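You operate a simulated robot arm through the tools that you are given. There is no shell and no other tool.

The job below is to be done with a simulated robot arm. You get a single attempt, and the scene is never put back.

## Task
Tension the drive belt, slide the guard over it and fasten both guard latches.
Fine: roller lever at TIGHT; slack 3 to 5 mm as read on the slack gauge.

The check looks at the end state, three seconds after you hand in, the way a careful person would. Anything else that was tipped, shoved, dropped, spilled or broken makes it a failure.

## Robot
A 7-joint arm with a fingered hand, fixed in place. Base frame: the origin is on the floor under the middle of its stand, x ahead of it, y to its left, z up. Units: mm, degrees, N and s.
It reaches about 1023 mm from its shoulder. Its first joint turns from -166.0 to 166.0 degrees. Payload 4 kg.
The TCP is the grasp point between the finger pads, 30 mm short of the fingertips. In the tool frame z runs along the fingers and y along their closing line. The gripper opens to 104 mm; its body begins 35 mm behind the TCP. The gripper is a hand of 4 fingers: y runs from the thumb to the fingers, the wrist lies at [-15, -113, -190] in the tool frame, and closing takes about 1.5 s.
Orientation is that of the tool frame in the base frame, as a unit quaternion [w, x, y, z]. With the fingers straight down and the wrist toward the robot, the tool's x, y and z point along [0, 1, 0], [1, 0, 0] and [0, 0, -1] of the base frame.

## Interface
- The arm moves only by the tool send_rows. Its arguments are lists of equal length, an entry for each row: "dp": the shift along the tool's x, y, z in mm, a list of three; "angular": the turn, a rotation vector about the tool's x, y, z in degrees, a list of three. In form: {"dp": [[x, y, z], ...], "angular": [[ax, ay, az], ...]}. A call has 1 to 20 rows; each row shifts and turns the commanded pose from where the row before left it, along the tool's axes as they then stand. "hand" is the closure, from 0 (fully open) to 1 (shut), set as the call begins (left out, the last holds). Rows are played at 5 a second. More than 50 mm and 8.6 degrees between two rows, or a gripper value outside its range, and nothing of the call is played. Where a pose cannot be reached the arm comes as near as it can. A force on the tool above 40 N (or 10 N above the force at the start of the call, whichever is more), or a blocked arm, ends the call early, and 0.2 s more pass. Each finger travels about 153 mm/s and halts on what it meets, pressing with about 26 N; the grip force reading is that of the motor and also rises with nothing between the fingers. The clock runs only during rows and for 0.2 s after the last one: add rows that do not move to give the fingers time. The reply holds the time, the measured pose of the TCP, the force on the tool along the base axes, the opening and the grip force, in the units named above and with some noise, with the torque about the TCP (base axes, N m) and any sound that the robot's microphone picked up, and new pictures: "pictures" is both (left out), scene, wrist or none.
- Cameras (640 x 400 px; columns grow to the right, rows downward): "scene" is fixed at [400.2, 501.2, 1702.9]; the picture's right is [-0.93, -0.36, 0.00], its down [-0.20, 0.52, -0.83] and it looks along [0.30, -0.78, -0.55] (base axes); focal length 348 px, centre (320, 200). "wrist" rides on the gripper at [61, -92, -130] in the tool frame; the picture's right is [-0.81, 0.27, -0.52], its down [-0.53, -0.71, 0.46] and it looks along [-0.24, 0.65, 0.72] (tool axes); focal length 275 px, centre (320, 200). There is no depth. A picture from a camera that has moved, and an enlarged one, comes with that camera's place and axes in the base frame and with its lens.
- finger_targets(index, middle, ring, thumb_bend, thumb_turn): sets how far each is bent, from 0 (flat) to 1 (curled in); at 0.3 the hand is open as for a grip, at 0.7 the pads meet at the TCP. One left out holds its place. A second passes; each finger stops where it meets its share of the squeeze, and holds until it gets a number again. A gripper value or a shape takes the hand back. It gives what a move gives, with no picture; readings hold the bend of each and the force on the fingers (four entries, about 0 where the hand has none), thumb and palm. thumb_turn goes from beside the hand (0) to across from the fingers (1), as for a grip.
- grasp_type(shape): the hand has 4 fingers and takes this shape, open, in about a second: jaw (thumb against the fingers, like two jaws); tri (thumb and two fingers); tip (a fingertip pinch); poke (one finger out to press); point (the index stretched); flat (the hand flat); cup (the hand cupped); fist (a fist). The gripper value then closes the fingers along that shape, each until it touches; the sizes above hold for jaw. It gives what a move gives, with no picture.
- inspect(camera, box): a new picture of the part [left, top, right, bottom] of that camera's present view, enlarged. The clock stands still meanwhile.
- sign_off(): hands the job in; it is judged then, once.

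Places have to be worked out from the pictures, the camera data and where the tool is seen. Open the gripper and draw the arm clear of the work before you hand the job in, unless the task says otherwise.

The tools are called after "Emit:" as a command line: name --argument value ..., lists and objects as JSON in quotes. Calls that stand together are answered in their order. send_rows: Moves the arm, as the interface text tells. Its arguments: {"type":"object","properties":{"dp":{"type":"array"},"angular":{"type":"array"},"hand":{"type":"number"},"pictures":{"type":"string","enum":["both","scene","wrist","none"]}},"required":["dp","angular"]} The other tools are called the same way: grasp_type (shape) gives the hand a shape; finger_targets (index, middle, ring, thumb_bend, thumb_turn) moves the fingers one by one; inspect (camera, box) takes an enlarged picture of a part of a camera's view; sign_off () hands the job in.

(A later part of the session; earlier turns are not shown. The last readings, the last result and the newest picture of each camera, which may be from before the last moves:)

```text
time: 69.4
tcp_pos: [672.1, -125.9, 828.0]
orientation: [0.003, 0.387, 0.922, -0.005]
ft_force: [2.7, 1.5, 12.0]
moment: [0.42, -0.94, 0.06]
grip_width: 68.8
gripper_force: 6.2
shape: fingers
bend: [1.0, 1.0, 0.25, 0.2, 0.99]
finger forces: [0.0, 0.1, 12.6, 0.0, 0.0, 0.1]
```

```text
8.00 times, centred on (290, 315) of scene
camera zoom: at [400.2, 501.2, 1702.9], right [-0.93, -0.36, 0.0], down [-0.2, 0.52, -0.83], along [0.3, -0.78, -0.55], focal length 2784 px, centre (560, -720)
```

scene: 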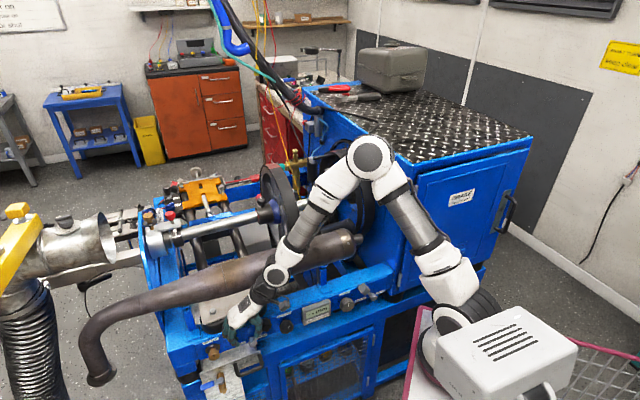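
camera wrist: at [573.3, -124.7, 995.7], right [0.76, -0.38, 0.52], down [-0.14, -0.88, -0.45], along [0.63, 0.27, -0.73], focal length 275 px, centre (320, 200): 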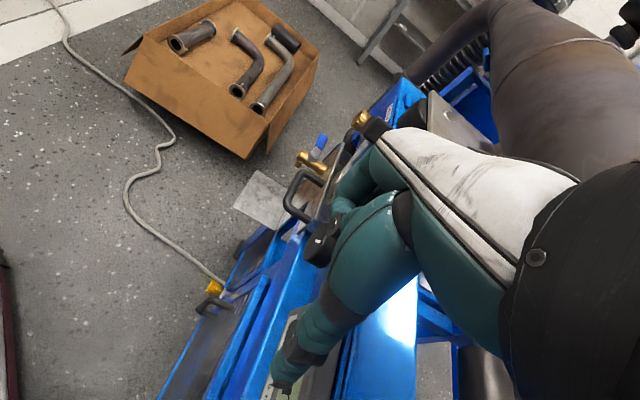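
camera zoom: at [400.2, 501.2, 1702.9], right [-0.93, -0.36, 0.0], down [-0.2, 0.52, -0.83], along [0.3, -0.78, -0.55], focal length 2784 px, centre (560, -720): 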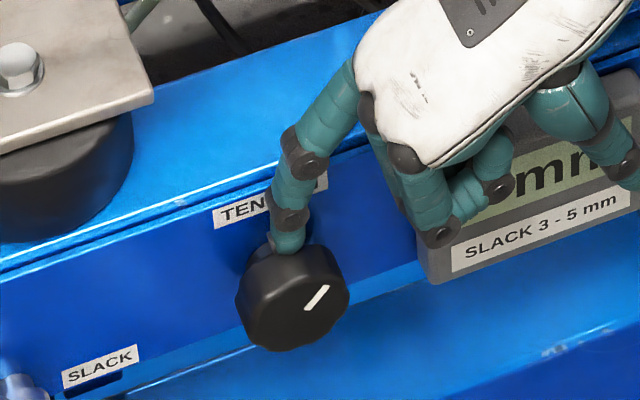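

The drag works: the marker turned clockwise. I continue the stroke.

Emit:
send_rows --dp '[[0, -4, 1], [0, -4, 1], [0, -4, 1], [0, -4, 1]]' --angular '[[0, 0, 0], [0, 0, 0], [0, 0, 0], [0, 0, 0]]' --pictures "none"

Emit:
inspect --camera "scene" --box '[250, 290, 350, 350]'

Emit:
inspect --camera "wrist" --box '[180, 180, 400, 400]'

```text
time: 70.4
tcp_pos: [659.5, -137.7, 823.1]
orientation: [0.001, 0.387, 0.922, -0.005]
ft_force: [0.1, 0.5, 0.5]
moment: [0.0, -0.01, 0.02]
grip_width: 69.0
gripper_force: 0.1
shape: fingers
bend: [1.0, 1.0, 0.35, 0.2, 0.99]
finger forces: [0.1, 0.1, 0.1, 0.0, 0.0, 0.0]
```

```text
6.40 times, centred on (300, 320) of scene
camera zoom: at [400.2, 501.2, 1702.9], right [-0.93, -0.36, 0.0], down [-0.2, 0.52, -0.83], along [0.3, -0.78, -0.55], focal length 2227 px, centre (448, -568)
```

zoom: 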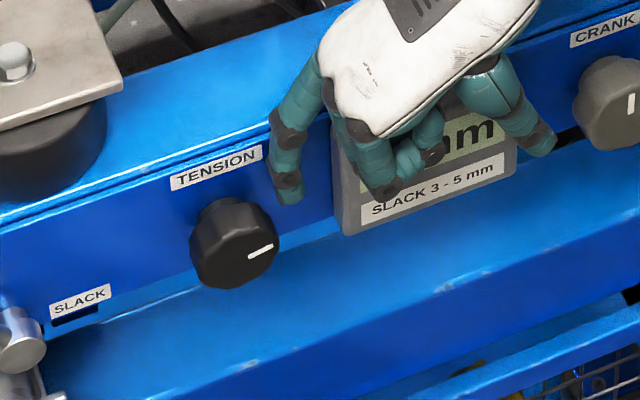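

```text
1.82 times, centred on (290, 290) of wrist
camera zoom: at [551.8, -156.3, 954.1], right [0.77, -0.38, 0.52], down [-0.14, -0.88, -0.45], along [0.63, 0.27, -0.73], focal length 500 px, centre (374, 36)
```

zoom: 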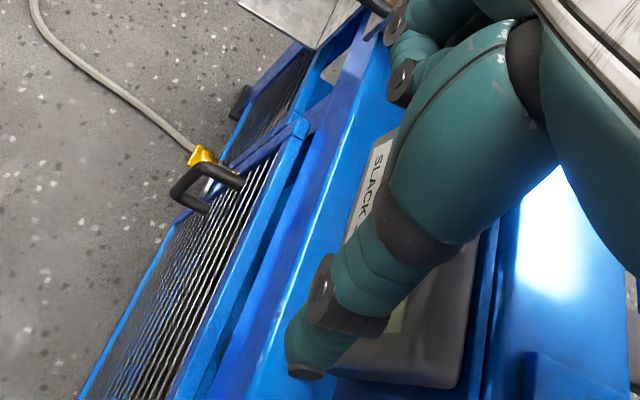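

The marker is now around 2–3 o'clock and the finger has come off the knob. I lift to read the gauge.

Emit:
send_rows --dp '[[0, 0, -20], [0, 20, -30], [0, 25, -10], [0, 0, 0]]' --angular '[[0, 0, 0], [0, 0, 0], [0, 0, 0], [0, 0, 0]]' --pictures "none"

Emit:
inspect --camera "scene" --box '[250, 290, 350, 350]'

```text
time: 71.4
tcp_pos: [692.7, -105.4, 883.8]
orientation: [0.002, 0.388, 0.922, -0.005]
ft_force: [-0.4, -1.1, 0.5]
moment: [-0.01, 0.01, -0.01]
grip_width: 68.8
gripper_force: 0.1
shape: fingers
bend: [1.0, 1.0, 0.35, 0.2, 0.99]
finger forces: [0.0, 0.0, 0.0, 0.0, 0.0, 0.0]
```

```text
6.40 times, centred on (300, 320) of scene
camera zoom: at [400.2, 501.2, 1702.9], right [-0.93, -0.36, 0.0], down [-0.2, 0.52, -0.83], along [0.3, -0.78, -0.55], focal length 2227 px, centre (448, -568)
```

zoom: 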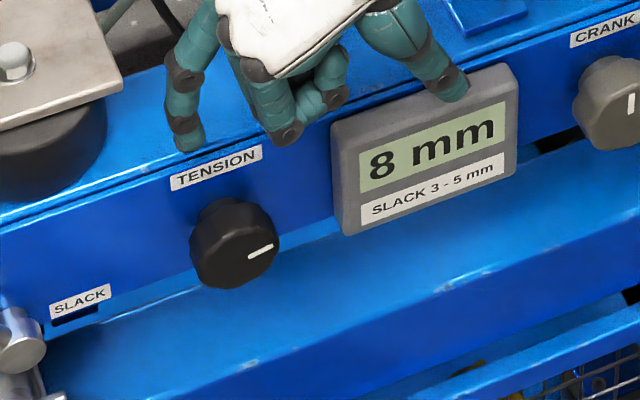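

8 mm now — clockwise is right, about 1 mm per stroke. I repeat the same stroke in one call and read again.

Emit:
send_rows --dp '[[0, -5, 20], [0, 0, 25], [0, 0, 9], [0, 0, 3], [0, -4, 0], [0, -4, -0.5], [0, -4, -0.5], [0, -4, 0], [0, -4, 0.5], [0, -4, 1], [0, -4, 1], [0, -4, 1], [0, -4, 1], [0, 0, -20], [0, 20, -30], [0, 21, -10.5], [0, 0, 0]]' --angular '[[0, 0, 0], [0, 0, 0], [0, 0, 0], [0, 0, 0], [0, 0, 0], [0, 0, 0], [0, 0, 0], [0, 0, 0], [0, 0, 0], [0, 0, 0], [0, 0, 0], [0, 0, 0], [0, 0, 0], [0, 0, 0], [0, 0, 0], [0, 0, 0], [0, 0, 0]]' --pictures "none"

Emit:
inspect --camera "scene" --box '[250, 290, 350, 350]'

```text
time: 75.0
tcp_pos: [693.0, -104.4, 883.3]
orientation: [0.002, 0.388, 0.922, -0.004]
ft_force: [0.7, 0.4, 0.3]
moment: [0.0, -0.02, -0.01]
grip_width: 69.1
gripper_force: 0.0
shape: fingers
bend: [1.0, 1.0, 0.35, 0.2, 0.99]
finger forces: [0.0, 0.0, 0.0, 0.1, 0.0, 0.0]
```

```text
6.40 times, centred on (300, 320) of scene
camera zoom: at [400.2, 501.2, 1702.9], right [-0.93, -0.36, 0.0], down [-0.2, 0.52, -0.83], along [0.3, -0.78, -0.55], focal length 2227 px, centre (448, -568)
```

zoom: 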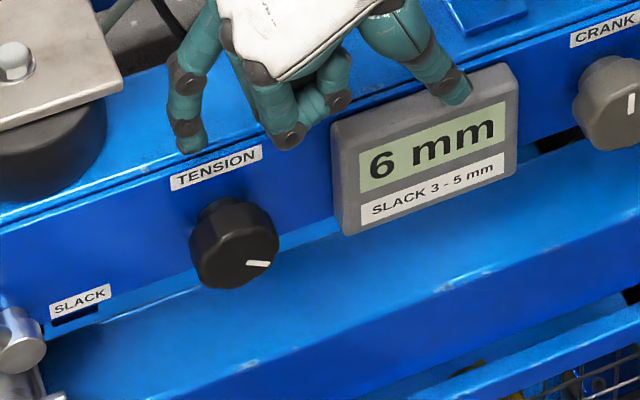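

6 mm. One more stroke of the same kind should bring it to about 4–5 mm.

Emit:
send_rows --dp '[[0, -5, 20], [0, 0, 25], [0, 0, 9], [0, 0, 3], [0, -4, 0], [0, -4, -0.5], [0, -4, -0.5], [0, -4, 0], [0, -4, 0.5], [0, -4, 1], [0, -4, 1], [0, -4, 1], [0, -4, 1], [0, 0, -20], [0, 20, -30], [0, 21, -10.5], [0, 0, 0]]' --angular '[[0, 0, 0], [0, 0, 0], [0, 0, 0], [0, 0, 0], [0, 0, 0], [0, 0, 0], [0, 0, 0], [0, 0, 0], [0, 0, 0], [0, 0, 0], [0, 0, 0], [0, 0, 0], [0, 0, 0], [0, 0, 0], [0, 0, 0], [0, 0, 0], [0, 0, 0]]' --pictures "none"

Emit:
inspect --camera "scene" --box '[250, 290, 350, 350]'

```text
time: 78.6
tcp_pos: [691.6, -103.1, 883.6]
orientation: [0.002, 0.388, 0.922, -0.005]
ft_force: [-0.2, 0.9, 0.0]
moment: [0.01, 0.0, 0.0]
grip_width: 68.8
gripper_force: 0.0
shape: fingers
bend: [1.0, 1.0, 0.35, 0.2, 0.99]
finger forces: [0.0, 0.1, 0.0, 0.0, 0.1, 0.0]
```

```text
6.40 times, centred on (300, 320) of scene
camera zoom: at [400.2, 501.2, 1702.9], right [-0.93, -0.36, 0.0], down [-0.2, 0.52, -0.83], along [0.3, -0.78, -0.55], focal length 2227 px, centre (448, -568)
```

zoom: 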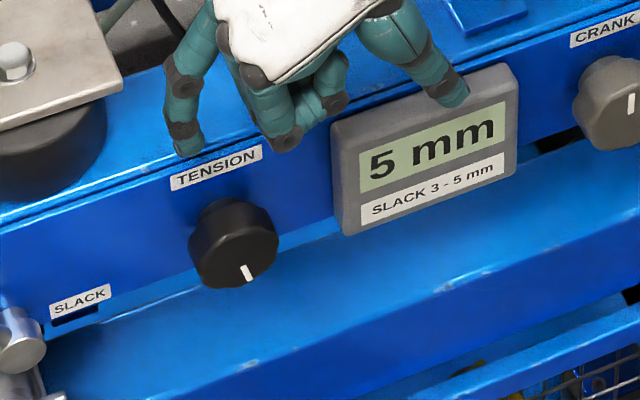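

5 mm — at the edge of the range. I give one slightly shorter stroke to sit safely at about 4 mm.

Emit:
send_rows --dp '[[0, -9, 20], [0, 0, 25], [0, 0, 9], [0, 0, 3], [0, -4, 0], [0, -4, -0.5], [0, -4, -0.5], [0, -4, 0], [0, -4, 0.5], [0, -4, 1], [0, -4, 1], [0, -4, 1], [0, 0, -20], [0, 20, -30], [0, 21, -9.5], [0, 0, 0]]' --angular '[[0, 0, 0], [0, 0, 0], [0, 0, 0], [0, 0, 0], [0, 0, 0], [0, 0, 0], [0, 0, 0], [0, 0, 0], [0, 0, 0], [0, 0, 0], [0, 0, 0], [0, 0, 0], [0, 0, 0], [0, 0, 0], [0, 0, 0], [0, 0, 0]]' --pictures "none"

Emit:
inspect --camera "scene" --box '[220, 280, 350, 360]'

```text
time: 82.0
tcp_pos: [693.0, -105.8, 884.0]
orientation: [0.002, 0.388, 0.922, -0.004]
ft_force: [-0.1, 0.8, -0.4]
moment: [0.02, 0.0, 0.01]
grip_width: 68.9
gripper_force: 0.1
shape: fingers
bend: [1.0, 1.0, 0.35, 0.2, 0.99]
finger forces: [0.0, 0.0, 0.0, 0.1, 0.0, 0.0]
```

```text
4.92 times, centred on (285, 320) of scene
camera zoom: at [400.2, 501.2, 1702.9], right [-0.93, -0.36, 0.0], down [-0.2, 0.52, -0.83], along [0.3, -0.78, -0.55], focal length 1713 px, centre (492, -391)
```

zoom: 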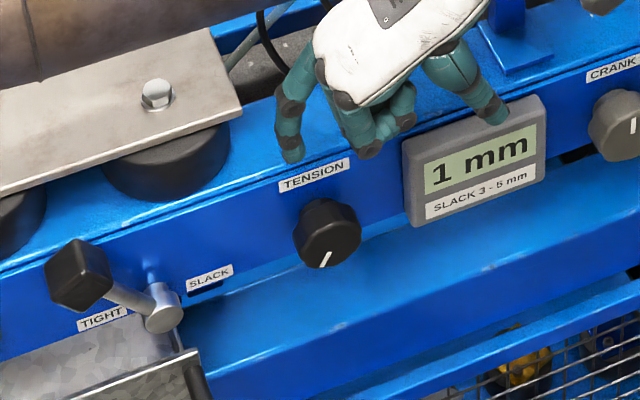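

It jumped to 1 mm, though the marker moved only a little; the reading may lag. I wait a second with the hand still and re-read.

Emit:
send_rows --dp '[[0, 0, 0], [0, 0, 0], [0, 0, 0], [0, 0, 0], [0, 0, 0]]' --angular '[[0, 0, 0], [0, 0, 0], [0, 0, 0], [0, 0, 0], [0, 0, 0]]' --pictures "none"

Emit:
inspect --camera "scene" --box '[250, 290, 350, 350]'

```text
time: 83.2
tcp_pos: [693.2, -105.2, 884.8]
orientation: [0.002, 0.388, 0.922, -0.005]
ft_force: [0.3, -0.1, -0.1]
moment: [0.0, 0.03, 0.03]
grip_width: 69.2
gripper_force: 0.0
shape: fingers
bend: [1.0, 1.0, 0.35, 0.2, 0.99]
finger forces: [0.1, 0.0, 0.0, 0.0, 0.0, 0.0]
```

```text
6.40 times, centred on (300, 320) of scene
camera zoom: at [400.2, 501.2, 1702.9], right [-0.93, -0.36, 0.0], down [-0.2, 0.52, -0.83], along [0.3, -0.78, -0.55], focal length 2227 px, centre (448, -568)
```

zoom: 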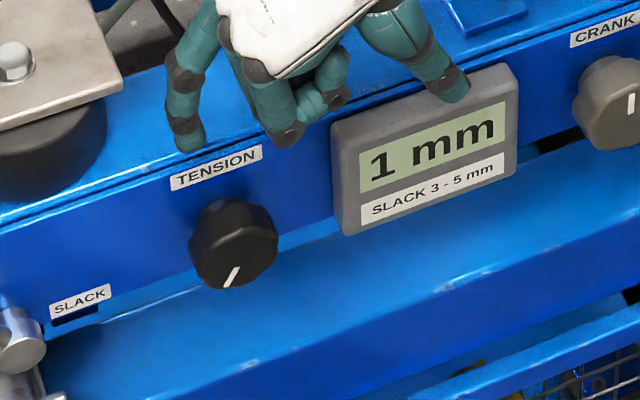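

It has settled at 1 mm: the readings lag, and the marker angle suggests ~21° per mm. I need about 60° back counter‑clockwise, so I drag the fingertip the other way (+u) over the top, then wait and read.

Emit:
send_rows --dp '[[0, -31, 20], [0, 0, 25], [0, 0, 9], [0, 0, 2], [0, 4, 0], [0, 4, -0.5], [0, 4, -0.5], [0, 4, 0], [0, 4, 0.5], [0, 4, 0.5], [0, 4, 1], [0, 0, -20], [0, 3, -37], [0, 0, 0], [0, 0, 0], [0, 0, 0], [0, 0, 0], [0, 0, 0]]' --angular '[[0, 0, 0], [0, 0, 0], [0, 0, 0], [0, 0, 0], [0, 0, 0], [0, 0, 0], [0, 0, 0], [0, 0, 0], [0, 0, 0], [0, 0, 0], [0, 0, 0], [0, 0, 0], [0, 0, 0], [0, 0, 0], [0, 0, 0], [0, 0, 0], [0, 0, 0], [0, 0, 0]]' --pictures "none"

Emit:
inspect --camera "scene" --box '[250, 290, 350, 350]'

```text
time: 87.0
tcp_pos: [692.9, -103.9, 883.9]
orientation: [0.002, 0.387, 0.922, -0.005]
ft_force: [1.1, -0.7, -0.1]
moment: [-0.02, -0.01, 0.02]
grip_width: 69.2
gripper_force: 0.0
shape: fingers
bend: [1.0, 1.0, 0.35, 0.2, 0.99]
finger forces: [0.0, 0.0, 0.0, 0.1, 0.0, 0.0]
```

```text
6.40 times, centred on (300, 320) of scene
camera zoom: at [400.2, 501.2, 1702.9], right [-0.93, -0.36, 0.0], down [-0.2, 0.52, -0.83], along [0.3, -0.78, -0.55], focal length 2227 px, centre (448, -568)
```

zoom: 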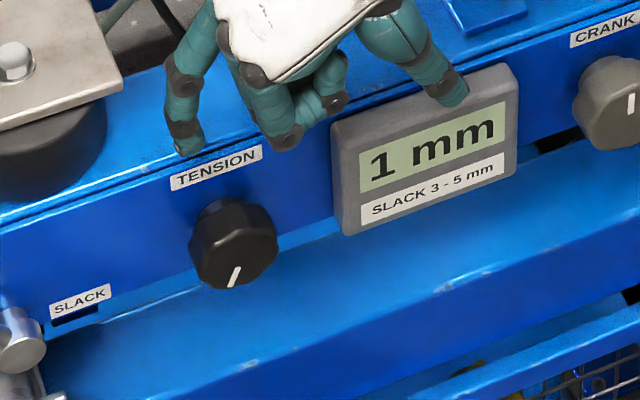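

Only a slight counter-clockwise turn. I repeat the +u stroke pressing about 5 mm deeper for more grip.

Emit:
send_rows --dp '[[0, -27, 20], [0, 0, 25], [0, 0, 9], [0, 0, 4], [0, 0, 3], [0, 4, 0], [0, 4, -0.5], [0, 4, 0], [0, 4, 0], [0, 4, 0.5], [0, 4, 0.5], [0, 4, 1], [0, 0, -22], [0, 0, -40], [0, 0, 0], [0, 0, 0], [0, 0, 0], [0, 0, 0], [0, 0, 0]]' --angular '[[0, 0, 0], [0, 0, 0], [0, 0, 0], [0, 0, 0], [0, 0, 0], [0, 0, 0], [0, 0, 0], [0, 0, 0], [0, 0, 0], [0, 0, 0], [0, 0, 0], [0, 0, 0], [0, 0, 0], [0, 0, 0], [0, 0, 0], [0, 0, 0], [0, 0, 0], [0, 0, 0], [0, 0, 0]]' --pictures "none"

Emit:
inspect --camera "scene" --box '[250, 290, 350, 350]'

```text
time: 91.0
tcp_pos: [693.0, -104.3, 881.3]
orientation: [0.003, 0.386, 0.922, -0.005]
ft_force: [-0.1, -0.3, 0.4]
moment: [0.01, -0.02, 0.03]
grip_width: 69.0
gripper_force: 0.1
shape: fingers
bend: [1.0, 1.0, 0.35, 0.2, 0.99]
finger forces: [0.0, 0.1, 0.0, 0.1, 0.0, 0.1]
```

```text
6.40 times, centred on (300, 320) of scene
camera zoom: at [400.2, 501.2, 1702.9], right [-0.93, -0.36, 0.0], down [-0.2, 0.52, -0.83], along [0.3, -0.78, -0.55], focal length 2227 px, centre (448, -568)
```

zoom: 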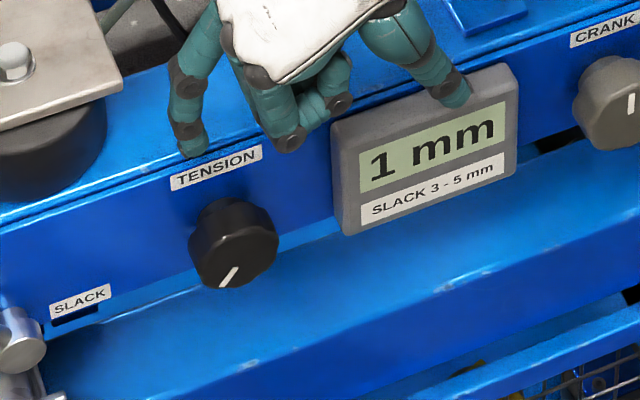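

Pressing down on the right side undid the turn. For a clean counter-clockwise stroke I start at the knob's top and follow its surface down the left (+u) side, leave sideways, then lift.

Emit:
send_rows --dp '[[0, -21, 20], [0, 0, 24], [0, 0, 6], [0, 0, 3], [0, 4, 0.5], [0, 4, 1], [0, 4, 2], [0, 4, 3], [0, 3, 4], [0, 8, 0], [0, 6, -20], [0, -12, -40], [0, 0, -4], [0, 0, 0], [0, 0, 0], [0, 0, 0], [0, 0, 0], [0, 0, 0]]' --angular '[[0, 0, 0], [0, 0, 0], [0, 0, 0], [0, 0, 0], [0, 0, 0], [0, 0, 0], [0, 0, 0], [0, 0, 0], [0, 0, 0], [0, 0, 0], [0, 0, 0], [0, 0, 0], [0, 0, 0], [0, 0, 0], [0, 0, 0], [0, 0, 0], [0, 0, 0], [0, 0, 0]]' --pictures "none"

Emit:
inspect --camera "scene" --box '[250, 290, 350, 350]'

```text
time: 92.3
tcp_pos: [684.4, -117.1, 832.3]
orientation: [0.007, 0.387, 0.922, -0.003]
ft_force: [-5.2, -4.2, 27.5]
moment: [0.33, -1.33, -0.13]
grip_width: 69.1
gripper_force: 13.8
shape: fingers
bend: [1.0, 1.0, 0.36, 0.2, 0.99]
finger forces: [0.0, 0.1, 28.5, 0.1, 0.0, 0.1]
stopped in row 6: the force on the tool passed its limit at 44 N (the readings are from after the stop); the commanded pose is now the measured one
```

```text
6.40 times, centred on (300, 320) of scene
camera zoom: at [400.2, 501.2, 1702.9], right [-0.93, -0.36, 0.0], down [-0.2, 0.52, -0.83], along [0.3, -0.78, -0.55], focal length 2227 px, centre (448, -568)
```

zoom: 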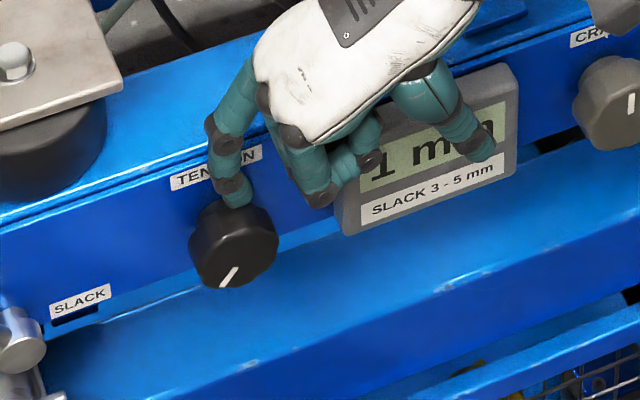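

The finger pressed down hard at the top without turning the knob. From here I drag along +u without lowering further.

Emit:
send_rows --dp '[[0, 3, 0], [0, 3, 0], [0, 3, 0.5], [0, 3, 1], [0, 3, 1]]' --angular '[[0, 0, 0], [0, 0, 0], [0, 0, 0], [0, 0, 0], [0, 0, 0]]' --pictures "none"

Emit:
inspect --camera "scene" --box '[250, 290, 350, 350]'

```text
time: 92.9
tcp_pos: [689.1, -111.8, 833.6]
orientation: [0.009, 0.388, 0.922, -0.002]
ft_force: [-5.2, -3.8, 25.6]
moment: [0.34, -1.19, -0.09]
grip_width: 68.8
gripper_force: 13.1
shape: fingers
bend: [1.0, 1.0, 0.37, 0.2, 0.99]
finger forces: [0.0, 0.1, 26.9, 0.0, 0.1, 0.1]
stopped in row 3: the force on the tool passed its limit at 41 N (the readings are from after the stop); the commanded pose is now the measured one
```

```text
6.40 times, centred on (300, 320) of scene
camera zoom: at [400.2, 501.2, 1702.9], right [-0.93, -0.36, 0.0], down [-0.2, 0.52, -0.83], along [0.3, -0.78, -0.55], focal length 2227 px, centre (448, -568)
```

zoom: 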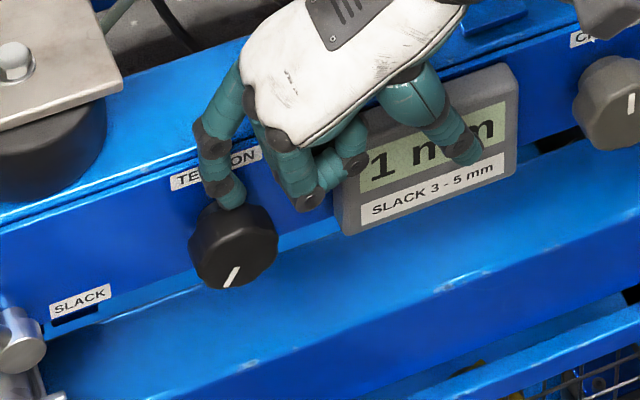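

The knob is nudging counter-clockwise but with too much normal force. I raise slightly and continue the +u drag down its left side.

Emit:
send_rows --dp '[[0, 0, -2], [0, 3, 0], [0, 3, 0.5], [0, 3, 1], [0, 3, 1.5], [0, 3, 2]]' --angular '[[0, 0, 0], [0, 0, 0], [0, 0, 0], [0, 0, 0], [0, 0, 0], [0, 0, 0]]' --pictures "none"

Emit:
inspect --camera "scene" --box '[250, 290, 350, 350]'

```text
time: 94.3
tcp_pos: [698.3, -101.8, 828.3]
orientation: [0.006, 0.388, 0.922, -0.003]
ft_force: [0.1, -0.5, -0.4]
moment: [0.0, -0.01, -0.02]
grip_width: 68.9
gripper_force: 0.0
shape: fingers
bend: [1.0, 1.0, 0.35, 0.2, 0.99]
finger forces: [0.0, 0.0, 0.0, 0.0, 0.0, 0.0]
```

```text
6.40 times, centred on (300, 320) of scene
camera zoom: at [400.2, 501.2, 1702.9], right [-0.93, -0.36, 0.0], down [-0.2, 0.52, -0.83], along [0.3, -0.78, -0.55], focal length 2227 px, centre (448, -568)
```

zoom: 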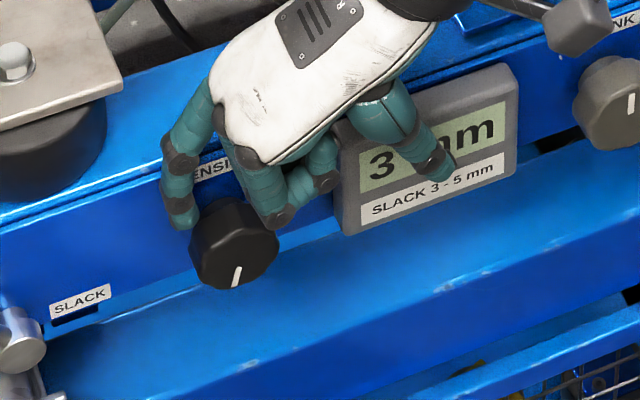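

The gauge now reads 3 mm and the finger is free of the knob. I wait a moment to let the reading settle.

Emit:
send_rows --dp '[[0, 4, 0], [0, 0, 0], [0, 0, 0], [0, 0, 0], [0, 0, 0], [0, 0, 0], [0, 0, 0], [0, 0, 0], [0, 0, 0]]' --angular '[[0, 0, 0], [0, 0, 0], [0, 0, 0], [0, 0, 0], [0, 0, 0], [0, 0, 0], [0, 0, 0], [0, 0, 0], [0, 0, 0]]' --pictures "none"

Emit:
inspect --camera "scene" --box '[250, 290, 350, 350]'

```text
time: 96.3
tcp_pos: [701.8, -99.4, 829.1]
orientation: [0.007, 0.388, 0.922, -0.004]
ft_force: [0.9, 0.8, -0.6]
moment: [0.0, -0.02, -0.02]
grip_width: 68.9
gripper_force: 0.0
shape: fingers
bend: [1.0, 1.0, 0.35, 0.2, 0.99]
finger forces: [0.0, 0.0, 0.1, 0.1, 0.0, 0.0]
```

```text
6.40 times, centred on (300, 320) of scene
camera zoom: at [400.2, 501.2, 1702.9], right [-0.93, -0.36, 0.0], down [-0.2, 0.52, -0.83], along [0.3, -0.78, -0.55], focal length 2227 px, centre (448, -568)
```

zoom: 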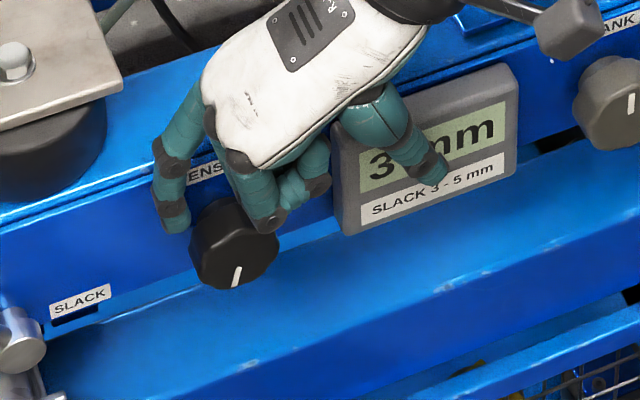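

It holds at 3 mm, the lower edge. I give one more gentle counter-clockwise nudge to get nearer 4 mm.

Emit:
send_rows --dp '[[0, 0, -20], [0, -22, 0], [0, 0, 13], [0, 0, 3], [0, 3, 0], [0, 3, 0], [0, 3, 0.5], [0, 3, 1], [0, 3, 1.5], [0, 3, 2], [0, 4, 1], [0, 0, 0], [0, 0, 0]]' --angular '[[0, 0, 0], [0, 0, 0], [0, 0, 0], [0, 0, 0], [0, 0, 0], [0, 0, 0], [0, 0, 0], [0, 0, 0], [0, 0, 0], [0, 0, 0], [0, 0, 0], [0, 0, 0], [0, 0, 0]]' --pictures "none"

Emit:
inspect --camera "scene" --box '[250, 290, 350, 350]'

```text
time: 99.1
tcp_pos: [702.9, -98.6, 827.5]
orientation: [0.006, 0.387, 0.922, -0.004]
ft_force: [-0.8, 0.2, -0.2]
moment: [-0.04, -0.01, -0.01]
grip_width: 69.1
gripper_force: 0.1
shape: fingers
bend: [1.0, 1.0, 0.35, 0.2, 0.99]
finger forces: [0.1, 0.0, 0.1, 0.0, 0.0, 0.0]
```

```text
6.40 times, centred on (300, 320) of scene
camera zoom: at [400.2, 501.2, 1702.9], right [-0.93, -0.36, 0.0], down [-0.2, 0.52, -0.83], along [0.3, -0.78, -0.55], focal length 2227 px, centre (448, -568)
```

zoom: 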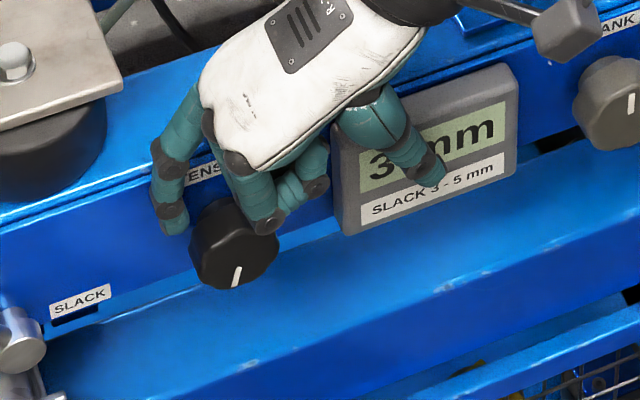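

No change, so the contact was too light. I repeat with the fingertip starting 3 mm lower.

Emit:
send_rows --dp '[[0, 0, -20], [0, -22, 0], [0, 0, 14], [0, 0, 3], [0, 1, 2], [0, 2, 0], [0, 3, 0], [0, 3, 0.5], [0, 3, 1], [0, 3, 1.5], [0, 3, 2], [0, 4, 0], [0, 0, 0], [0, 0, 0]]' --angular '[[0, 0, 0], [0, 0, 0], [0, 0, 0], [0, 0, 0], [0, 0, 0], [0, 0, 0], [0, 0, 0], [0, 0, 0], [0, 0, 0], [0, 0, 0], [0, 0, 0], [0, 0, 0], [0, 0, 0], [0, 0, 0]]' --pictures "none"

Emit:
inspect --camera "scene" --box '[250, 290, 350, 350]'

```text
time: 102.1
tcp_pos: [701.7, -99.1, 821.6]
orientation: [0.006, 0.387, 0.922, -0.003]
ft_force: [-0.2, -0.1, 0.1]
moment: [0.01, 0.0, 0.0]
grip_width: 68.8
gripper_force: 0.1
shape: fingers
bend: [1.0, 1.0, 0.35, 0.2, 0.99]
finger forces: [0.1, 0.0, 0.0, 0.1, 0.0, 0.0]
```

```text
6.40 times, centred on (300, 320) of scene
camera zoom: at [400.2, 501.2, 1702.9], right [-0.93, -0.36, 0.0], down [-0.2, 0.52, -0.83], along [0.3, -0.78, -0.55], focal length 2227 px, centre (448, -568)
```

zoom: 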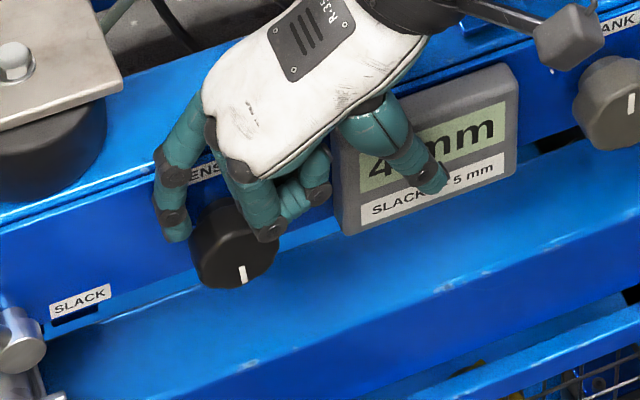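

It now shows 4 mm. I move the hand carefully sideways, outward and up without touching the knob, and check the settled reading.

Emit:
send_rows --dp '[[4, 5, 0], [8, 5, 0], [10, 0, 0], [10, 0, -10], [0, 0, -40], [0, 0, -40], [0, 0, 0], [0, 0, 0], [0, 0, 0], [0, 0, 0]]' --angular '[[0, 0, 0], [0, 0, 0], [0, 0, 0], [0, 0, 0], [0, 0, 0], [0, 0, 0], [0, 0, 0], [0, 0, 0], [0, 0, 0], [0, 0, 0]]' --pictures "both"

Emit:
inspect --camera "scene" --box '[220, 280, 350, 360]'

```text
time: 104.3
tcp_pos: [685.5, -67.0, 912.1]
orientation: [0.006, 0.388, 0.922, -0.003]
ft_force: [-0.2, -0.4, 0.7]
moment: [0.0, 0.0, 0.01]
grip_width: 68.7
gripper_force: 0.0
shape: fingers
bend: [1.0, 1.0, 0.35, 0.2, 0.99]
finger forces: [0.1, 0.0, 0.0, 0.0, 0.0, 0.0]
camera wrist: at [576.7, -87.3, 1042.0], right [0.76, -0.38, 0.53], down [-0.13, -0.88, -0.45], along [0.64, 0.27, -0.72], focal length 275 px, centre (320, 200)
```

scene: 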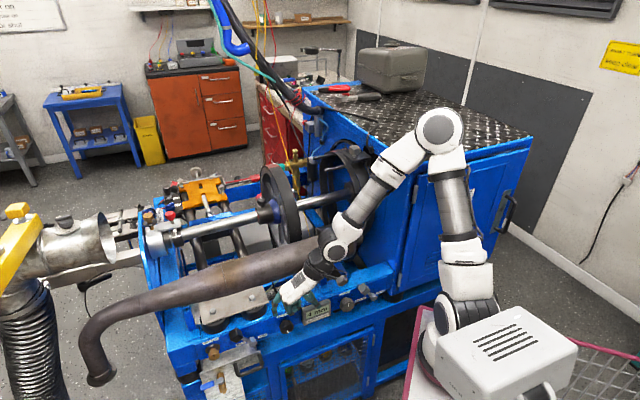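
wrist: 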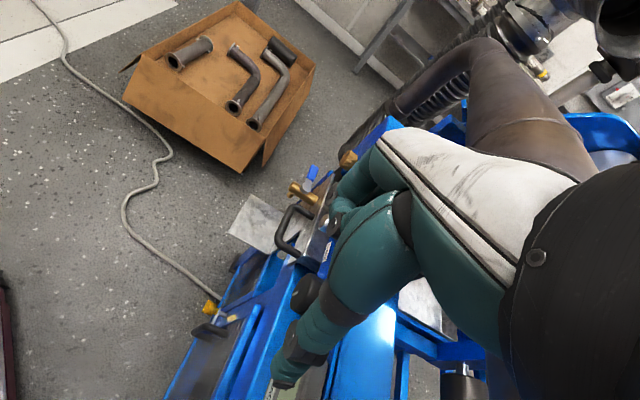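

```text
4.92 times, centred on (285, 320) of scene
camera zoom: at [400.2, 501.2, 1702.9], right [-0.93, -0.36, 0.0], down [-0.2, 0.52, -0.83], along [0.3, -0.78, -0.55], focal length 1713 px, centre (492, -391)
```

zoom: 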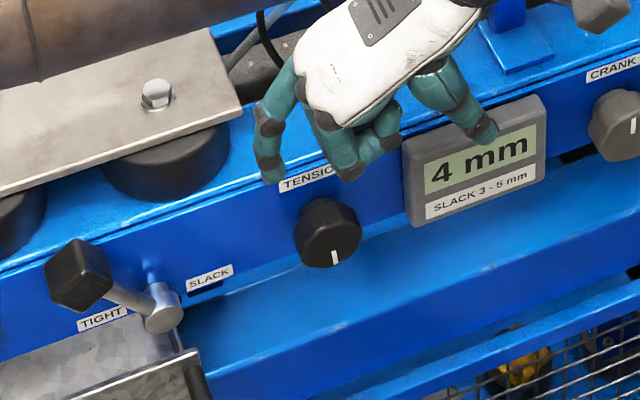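

4 mm, lever at TIGHT, knob untouched. Now the guard: I look at the belt and bracket area again in the scene view before moving there.

Emit:
inspect --camera "scene" --box '[300, 135, 390, 200]'

Emit:
send_rows --dp '[[0, -5, -45], [0, -5, -45], [0, -5, -45], [0, -5, -45], [0, -5, -45], [0, -5, -45], [0, 0, -45], [0, 0, 0]]' --angular '[[0, 0, 0], [0, 0, 0], [0, 0, 0], [0, 0, 0], [0, 0, 0], [0, 0, 0], [0, 0, 0], [0, 0, 0]]' --pictures "scene"

```text
6.15 times, centred on (345, 168) of scene
camera zoom: at [400.2, 501.2, 1702.9], right [-0.93, -0.36, 0.0], down [-0.2, 0.52, -0.83], along [0.3, -0.78, -0.55], focal length 2141 px, centre (166, 400)
```

zoom: 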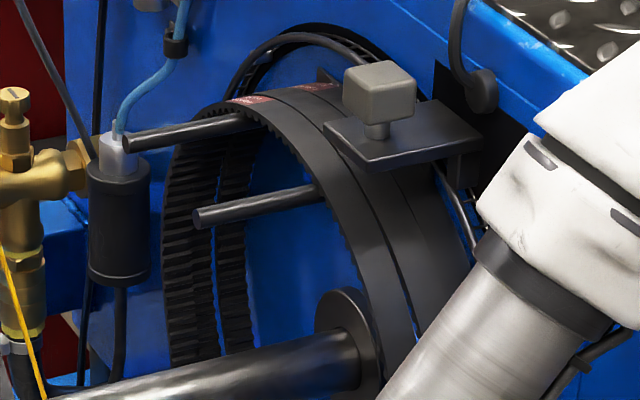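

```text
time: 106.1
tcp_pos: [660.4, -88.6, 1229.7]
orientation: [0.006, 0.387, 0.922, -0.004]
ft_force: [0.4, 0.4, 0.4]
moment: [-0.03, -0.01, -0.01]
grip_width: 68.8
gripper_force: 0.0
shape: fingers
bend: [1.0, 1.0, 0.35, 0.2, 0.99]
finger forces: [0.0, 0.0, 0.1, 0.0, 0.1, 0.1]
```

scene: 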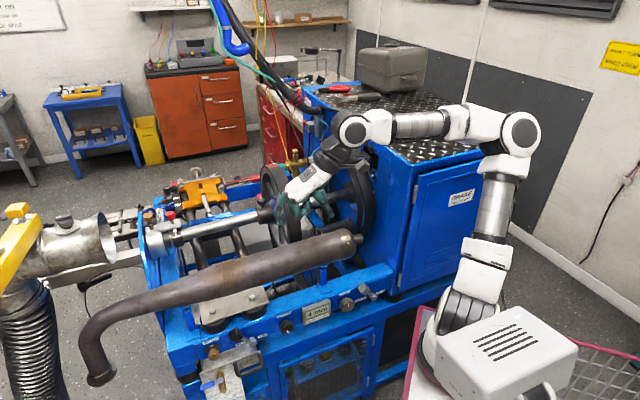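

I curl the hand to a fist for a clear camera view, move over to the belt face side at safe height, and turn so that the camera looks back at the cabinet face.

Emit:
grasp_type --shape "fist"

Emit:
send_rows --dp '[[0, 0, -40], [-39.3, -12.6, 0], [-39.3, -12.6, 0], [-39.3, -12.6, 0], [-39.3, -12.6, 0], [-39.3, -12.6, 0], [-39.3, -12.6, 0], [-39.3, -12.6, 0], [-39.3, -12.6, 0], [-39.3, -12.6, 0], [0, 0, 0]]' --angular '[[0, 0, 0], [0, 0, 7], [0, 0, 7], [0, 0, 0], [0, 0, 0], [0, 0, 0], [0, 0, 0], [0, 0, 0], [0, 0, 0], [0, 0, 0], [0, 0, 0]]' --pictures "both"

```text
time: 107.0
tcp_pos: [660.5, -87.6, 1228.4]
orientation: [0.006, 0.387, 0.922, -0.004]
ft_force: [-0.1, 0.1, 0.2]
moment: [0.01, 0.01, 0.03]
grip_width: 96.0
gripper_force: 0.2
shape: fist
bend: [1.0, 1.0, 1.0, 0.85, 0.85]
finger forces: [0.0, 0.1, 0.1, 0.0, 0.0, 0.0]
```

```text
time: 109.4
tcp_pos: [755.7, -442.9, 1272.7]
orientation: [0.007, 0.497, 0.868, -0.003]
ft_force: [-0.6, 0.1, 0.5]
moment: [0.0, -0.04, -0.04]
grip_width: 96.1
gripper_force: 0.1
shape: fist
bend: [1.0, 1.0, 1.0, 0.85, 0.85]
finger forces: [0.1, 0.0, 0.0, 0.0, 0.1, 0.0]
camera wrist: at [644.6, -436.7, 1402.0], right [0.64, -0.55, 0.53], down [-0.34, -0.83, -0.45], along [0.69, 0.11, -0.72], focal length 275 px, centre (320, 200)
```

scene: 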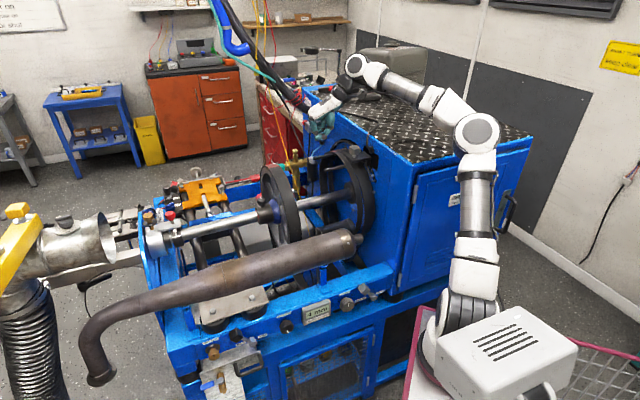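
wrist: 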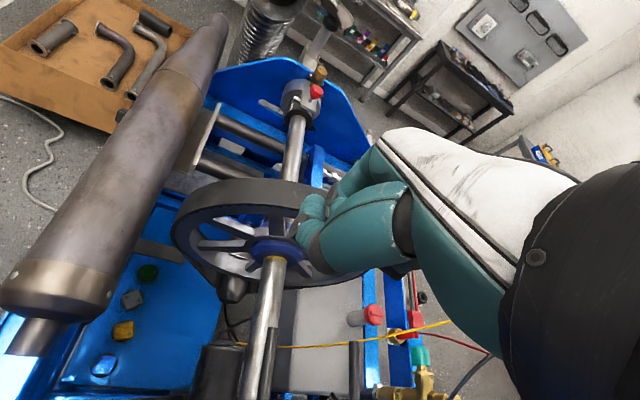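

I rotate the tool in place (clear at 1270 mm height) to aim the camera back at the belt face.

Emit:
send_rows --dp '[[0, 0, 0], [0, 0, 0], [0, 0, 0], [0, 0, 0], [0, 0, 0], [0, 0, 0], [0, 0, 0], [0, 0, 0], [0, 0, 0], [0, 0, 0], [0, 0, 0], [0, 0, 0], [0, 0, 0], [0, 0, 0], [0, 0, 0], [0, 0, 0], [0, 0, 0], [0, 0, 0]]' --angular '[[0, 0, 8], [0, 0, 8], [0, 0, 8], [0, 0, 8], [0, 0, 8], [0, 0, 8], [0, 0, 8], [0, 0, 8], [0, 0, 8], [0, 0, 8], [0, 0, 8], [0, 0, 8], [0, 0, 8], [0, 0, 8], [0, 0, 8], [0, 0, 8], [0, 0, 8], [0, 0, 8]]' --pictures "both"

```text
time: 113.2
tcp_pos: [755.6, -443.1, 1271.2]
orientation: [0.005, 0.979, -0.205, 0.005]
ft_force: [-0.5, -0.2, 0.5]
moment: [0.01, -0.04, 0.01]
grip_width: 96.3
gripper_force: 0.1
shape: fist
bend: [1.0, 1.0, 1.0, 0.85, 0.85]
finger forces: [0.0, 0.0, 0.0, 0.1, 0.1, 0.1]
camera wrist: at [848.9, -382.5, 1402.1], right [-0.86, 0.08, 0.51], down [-0.2, 0.86, -0.47], along [-0.48, -0.5, -0.72], focal length 275 px, centre (320, 200)
```

scene: 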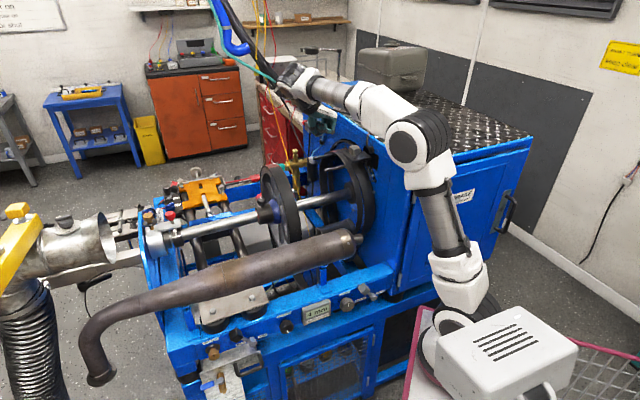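
wrist: 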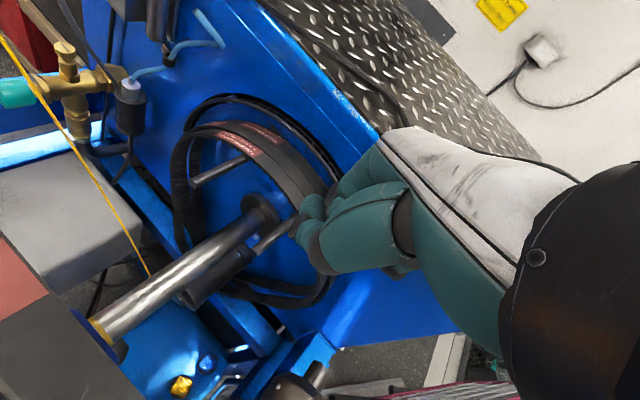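

Emit:
inspect --camera "wrist" --box '[150, 70, 350, 320]'

Emit:
inspect --camera "wrist" --box '[170, 80, 350, 200]'

Emit:
inspect --camera "wrist" --box '[170, 180, 350, 320]'

```text
1.60 times, centred on (250, 195) of wrist
camera zoom: at [848.9, -382.5, 1402.1], right [-0.86, 0.08, 0.51], down [-0.2, 0.86, -0.47], along [-0.48, -0.5, -0.72], focal length 440 px, centre (432, 208)
```

zoom: 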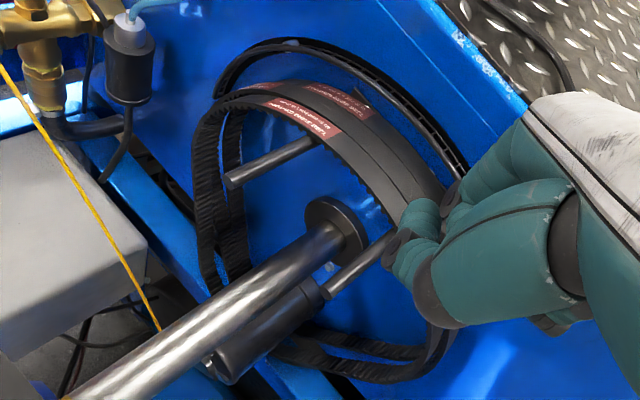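

```text
3.33 times, centred on (260, 140) of wrist
camera zoom: at [848.9, -382.5, 1402.1], right [-0.86, 0.08, 0.51], down [-0.2, 0.86, -0.47], along [-0.48, -0.5, -0.72], focal length 918 px, centre (520, 400)
```

zoom: 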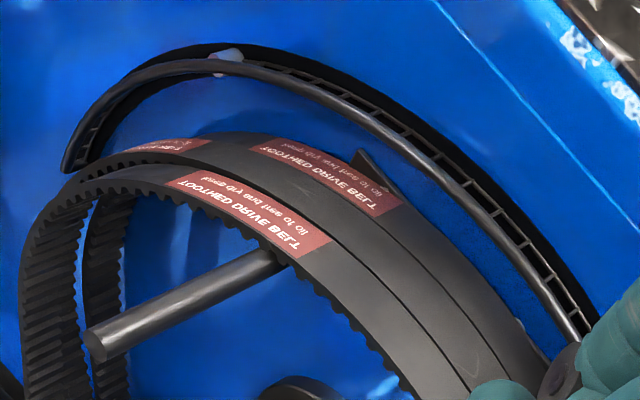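

```text
2.86 times, centred on (260, 250) of wrist
camera zoom: at [848.9, -382.5, 1402.1], right [-0.86, 0.08, 0.51], down [-0.2, 0.86, -0.47], along [-0.48, -0.5, -0.72], focal length 786 px, centre (491, 57)
```

zoom: 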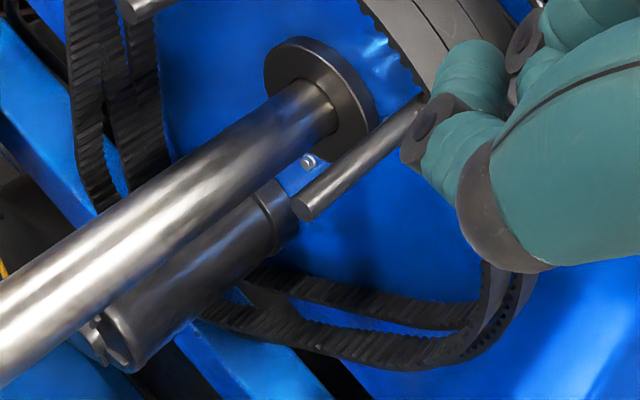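

The ring is labelled "TOOTHED DRIVE BELT", and the curved slatted hoop around it is the guard's edge sunk into the cabinet, with the grey knob on its bracket. I switch to jaw, turn the hand so it can grip the knob from both sides, and move above it.

Emit:
grasp_type --shape "jaw"

Emit:
send_rows --dp '[[0, 0, -40], [0, 0, 0], [0, 0, 0], [0, 0, 0], [0, 0, 0], [0, 0, 0], [0, 0, 0], [0, 0, 0], [0, 0, 0], [0, 0, 0], [-35, -6.8, 0], [-35, -6.8, 0], [-35, -6.8, 0], [0, 0, 0]]' --angular '[[0, 0, 0], [0, 0, -7.67], [0, 0, -7.67], [0, 0, -7.67], [0, 0, -7.67], [0, 0, -7.67], [0, 0, -7.67], [0, 0, -7.67], [0, 0, -7.67], [0, 0, -7.67], [0, 0, 0], [0, 0, 0], [0, 0, 0], [0, 0, 0]]' --pictures "both"

Emit:
inspect --camera "scene" --box '[310, 90, 420, 190]'

```text
time: 114.1
tcp_pos: [757.1, -442.7, 1271.4]
orientation: [0.005, 0.979, -0.203, 0.005]
ft_force: [-0.8, 0.0, 0.3]
moment: [0.05, 0.01, 0.0]
grip_width: 103.7
gripper_force: 0.1
shape: jaw
bend: [0.3, 0.3, 0.3, 0.3, 0.97]
finger forces: [0.0, 0.1, 0.0, 0.0, 0.0, 0.0]
```

```text
time: 117.1
tcp_pos: [668.3, -503.7, 1311.8]
orientation: [0.006, 0.922, 0.387, 0.001]
ft_force: [0.1, 0.9, 0.3]
moment: [-0.02, -0.03, 0.02]
grip_width: 103.8
gripper_force: 0.0
shape: jaw
bend: [0.3, 0.3, 0.3, 0.3, 0.97]
finger forces: [0.0, 0.0, 0.0, 0.1, 0.1, 0.1]
camera wrist: at [644.6, -394.6, 1440.4], right [-0.38, -0.76, 0.52], down [-0.88, 0.12, -0.46], along [0.29, -0.63, -0.72], focal length 275 px, centre (320, 200)
```

scene: 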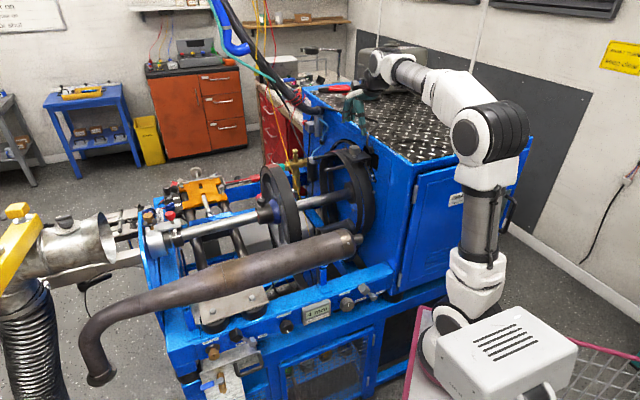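
wrist: 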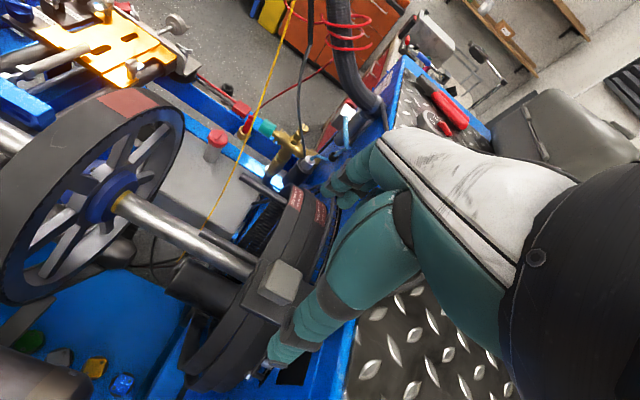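

```text
4.00 times, centred on (365, 140) of scene
camera zoom: at [400.2, 501.2, 1702.9], right [-0.93, -0.36, 0.0], down [-0.2, 0.52, -0.83], along [0.3, -0.78, -0.55], focal length 1392 px, centre (140, 440)
```

zoom: 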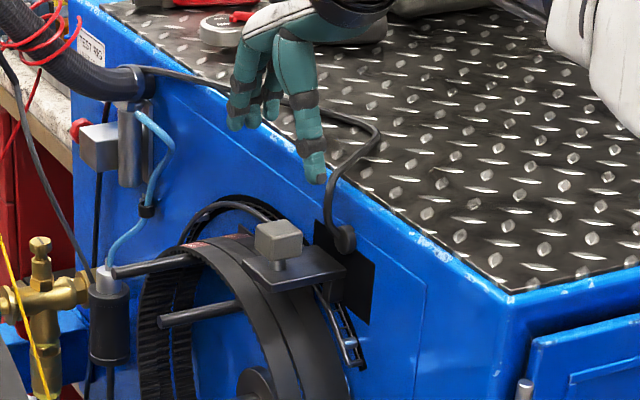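

The knob sits neatly between thumb and fingers below the hand, at about [666,-509,1212]. I descend around it with the jaw open.

Emit:
send_rows --dp '[[-5, 2, 20], [0, 0, 25], [0, 0, 25], [0, 0, 18], [0, 0, 0]]' --angular '[[0, 0, 0], [0, 0, 0], [0, 0, 0], [0, 0, 0], [0, 0, 0]]' --pictures "wrist"

Emit:
inspect --camera "scene" --box '[330, 110, 410, 180]'

Emit:
inspect --camera "wrist" --box '[200, 200, 400, 400]'

```text
time: 118.3
tcp_pos: [666.0, -510.1, 1224.7]
orientation: [0.007, 0.922, 0.386, 0.002]
ft_force: [0.1, 0.7, 0.1]
moment: [0.01, 0.02, 0.0]
grip_width: 103.6
gripper_force: 0.0
shape: jaw
bend: [0.3, 0.3, 0.3, 0.3, 0.97]
finger forces: [0.0, 0.0, 0.0, 0.0, 0.0, 0.1]
camera wrist: at [643.3, -400.9, 1352.9], right [-0.38, -0.76, 0.52], down [-0.88, 0.12, -0.46], along [0.29, -0.63, -0.72], focal length 275 px, centre (320, 200)
```

wrist: 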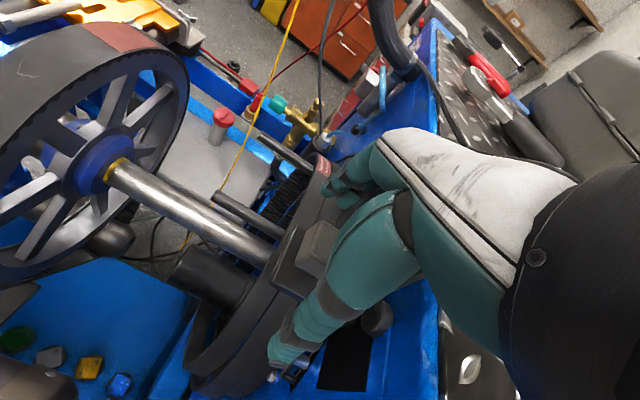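

```text
5.71 times, centred on (370, 145) of scene
camera zoom: at [400.2, 501.2, 1702.9], right [-0.93, -0.36, 0.0], down [-0.2, 0.52, -0.83], along [0.3, -0.78, -0.55], focal length 1988 px, centre (34, 514)
```

zoom: 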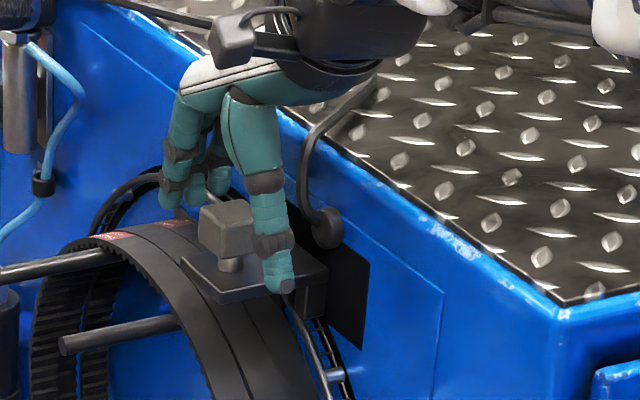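

```text
2.00 times, centred on (300, 300) of wrist
camera zoom: at [643.3, -400.9, 1352.9], right [-0.38, -0.76, 0.52], down [-0.88, 0.12, -0.46], along [0.29, -0.63, -0.72], focal length 551 px, centre (360, 0)
```

zoom: 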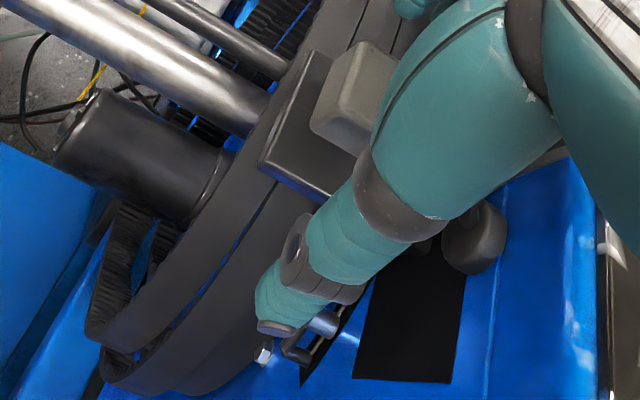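

The knob is between thumb and fingers but about 7 mm further out along the pull direction. I shift accordingly and close the hand on it.

Emit:
send_rows --dp '[[7, -4, 0], [0, 0, 0], [0, 0, 0], [0, 0, 0], [0, 0, 0], [0, 0, 0], [0, 0, 0], [0, 0, 0], [0, 0, 0]]' --angular '[[0, 0, 0], [0, 0, 0], [0, 0, 0], [0, 0, 0], [0, 0, 0], [0, 0, 0], [0, 0, 0], [0, 0, 0], [0, 0, 0]]' --hand 1.0 --pictures "wrist"

Emit:
inspect --camera "scene" --box '[330, 110, 410, 180]'

```text
time: 120.3
tcp_pos: [668.7, -501.7, 1223.5]
orientation: [0.007, 0.922, 0.387, 0.002]
ft_force: [-6.7, 9.5, -4.5]
moment: [0.23, 0.19, 0.19]
grip_width: 18.2
gripper_force: 25.9
shape: jaw
bend: [0.76, 0.48, 0.44, 0.71, 1.0]
finger forces: [4.4, 9.0, 3.2, 0.0, 26.7, 0.0]
camera wrist: at [645.8, -392.1, 1352.9], right [-0.38, -0.77, 0.52], down [-0.88, 0.12, -0.46], along [0.29, -0.63, -0.72], focal length 275 px, centre (320, 200)
```

wrist: 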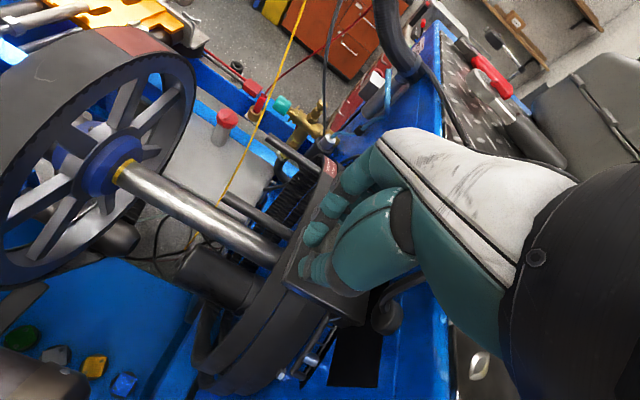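

```text
5.71 times, centred on (370, 145) of scene
camera zoom: at [400.2, 501.2, 1702.9], right [-0.93, -0.36, 0.0], down [-0.2, 0.52, -0.83], along [0.3, -0.78, -0.55], focal length 1988 px, centre (34, 514)
```

zoom: 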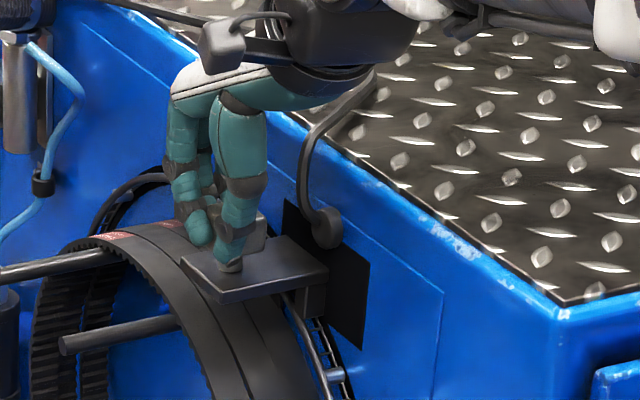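

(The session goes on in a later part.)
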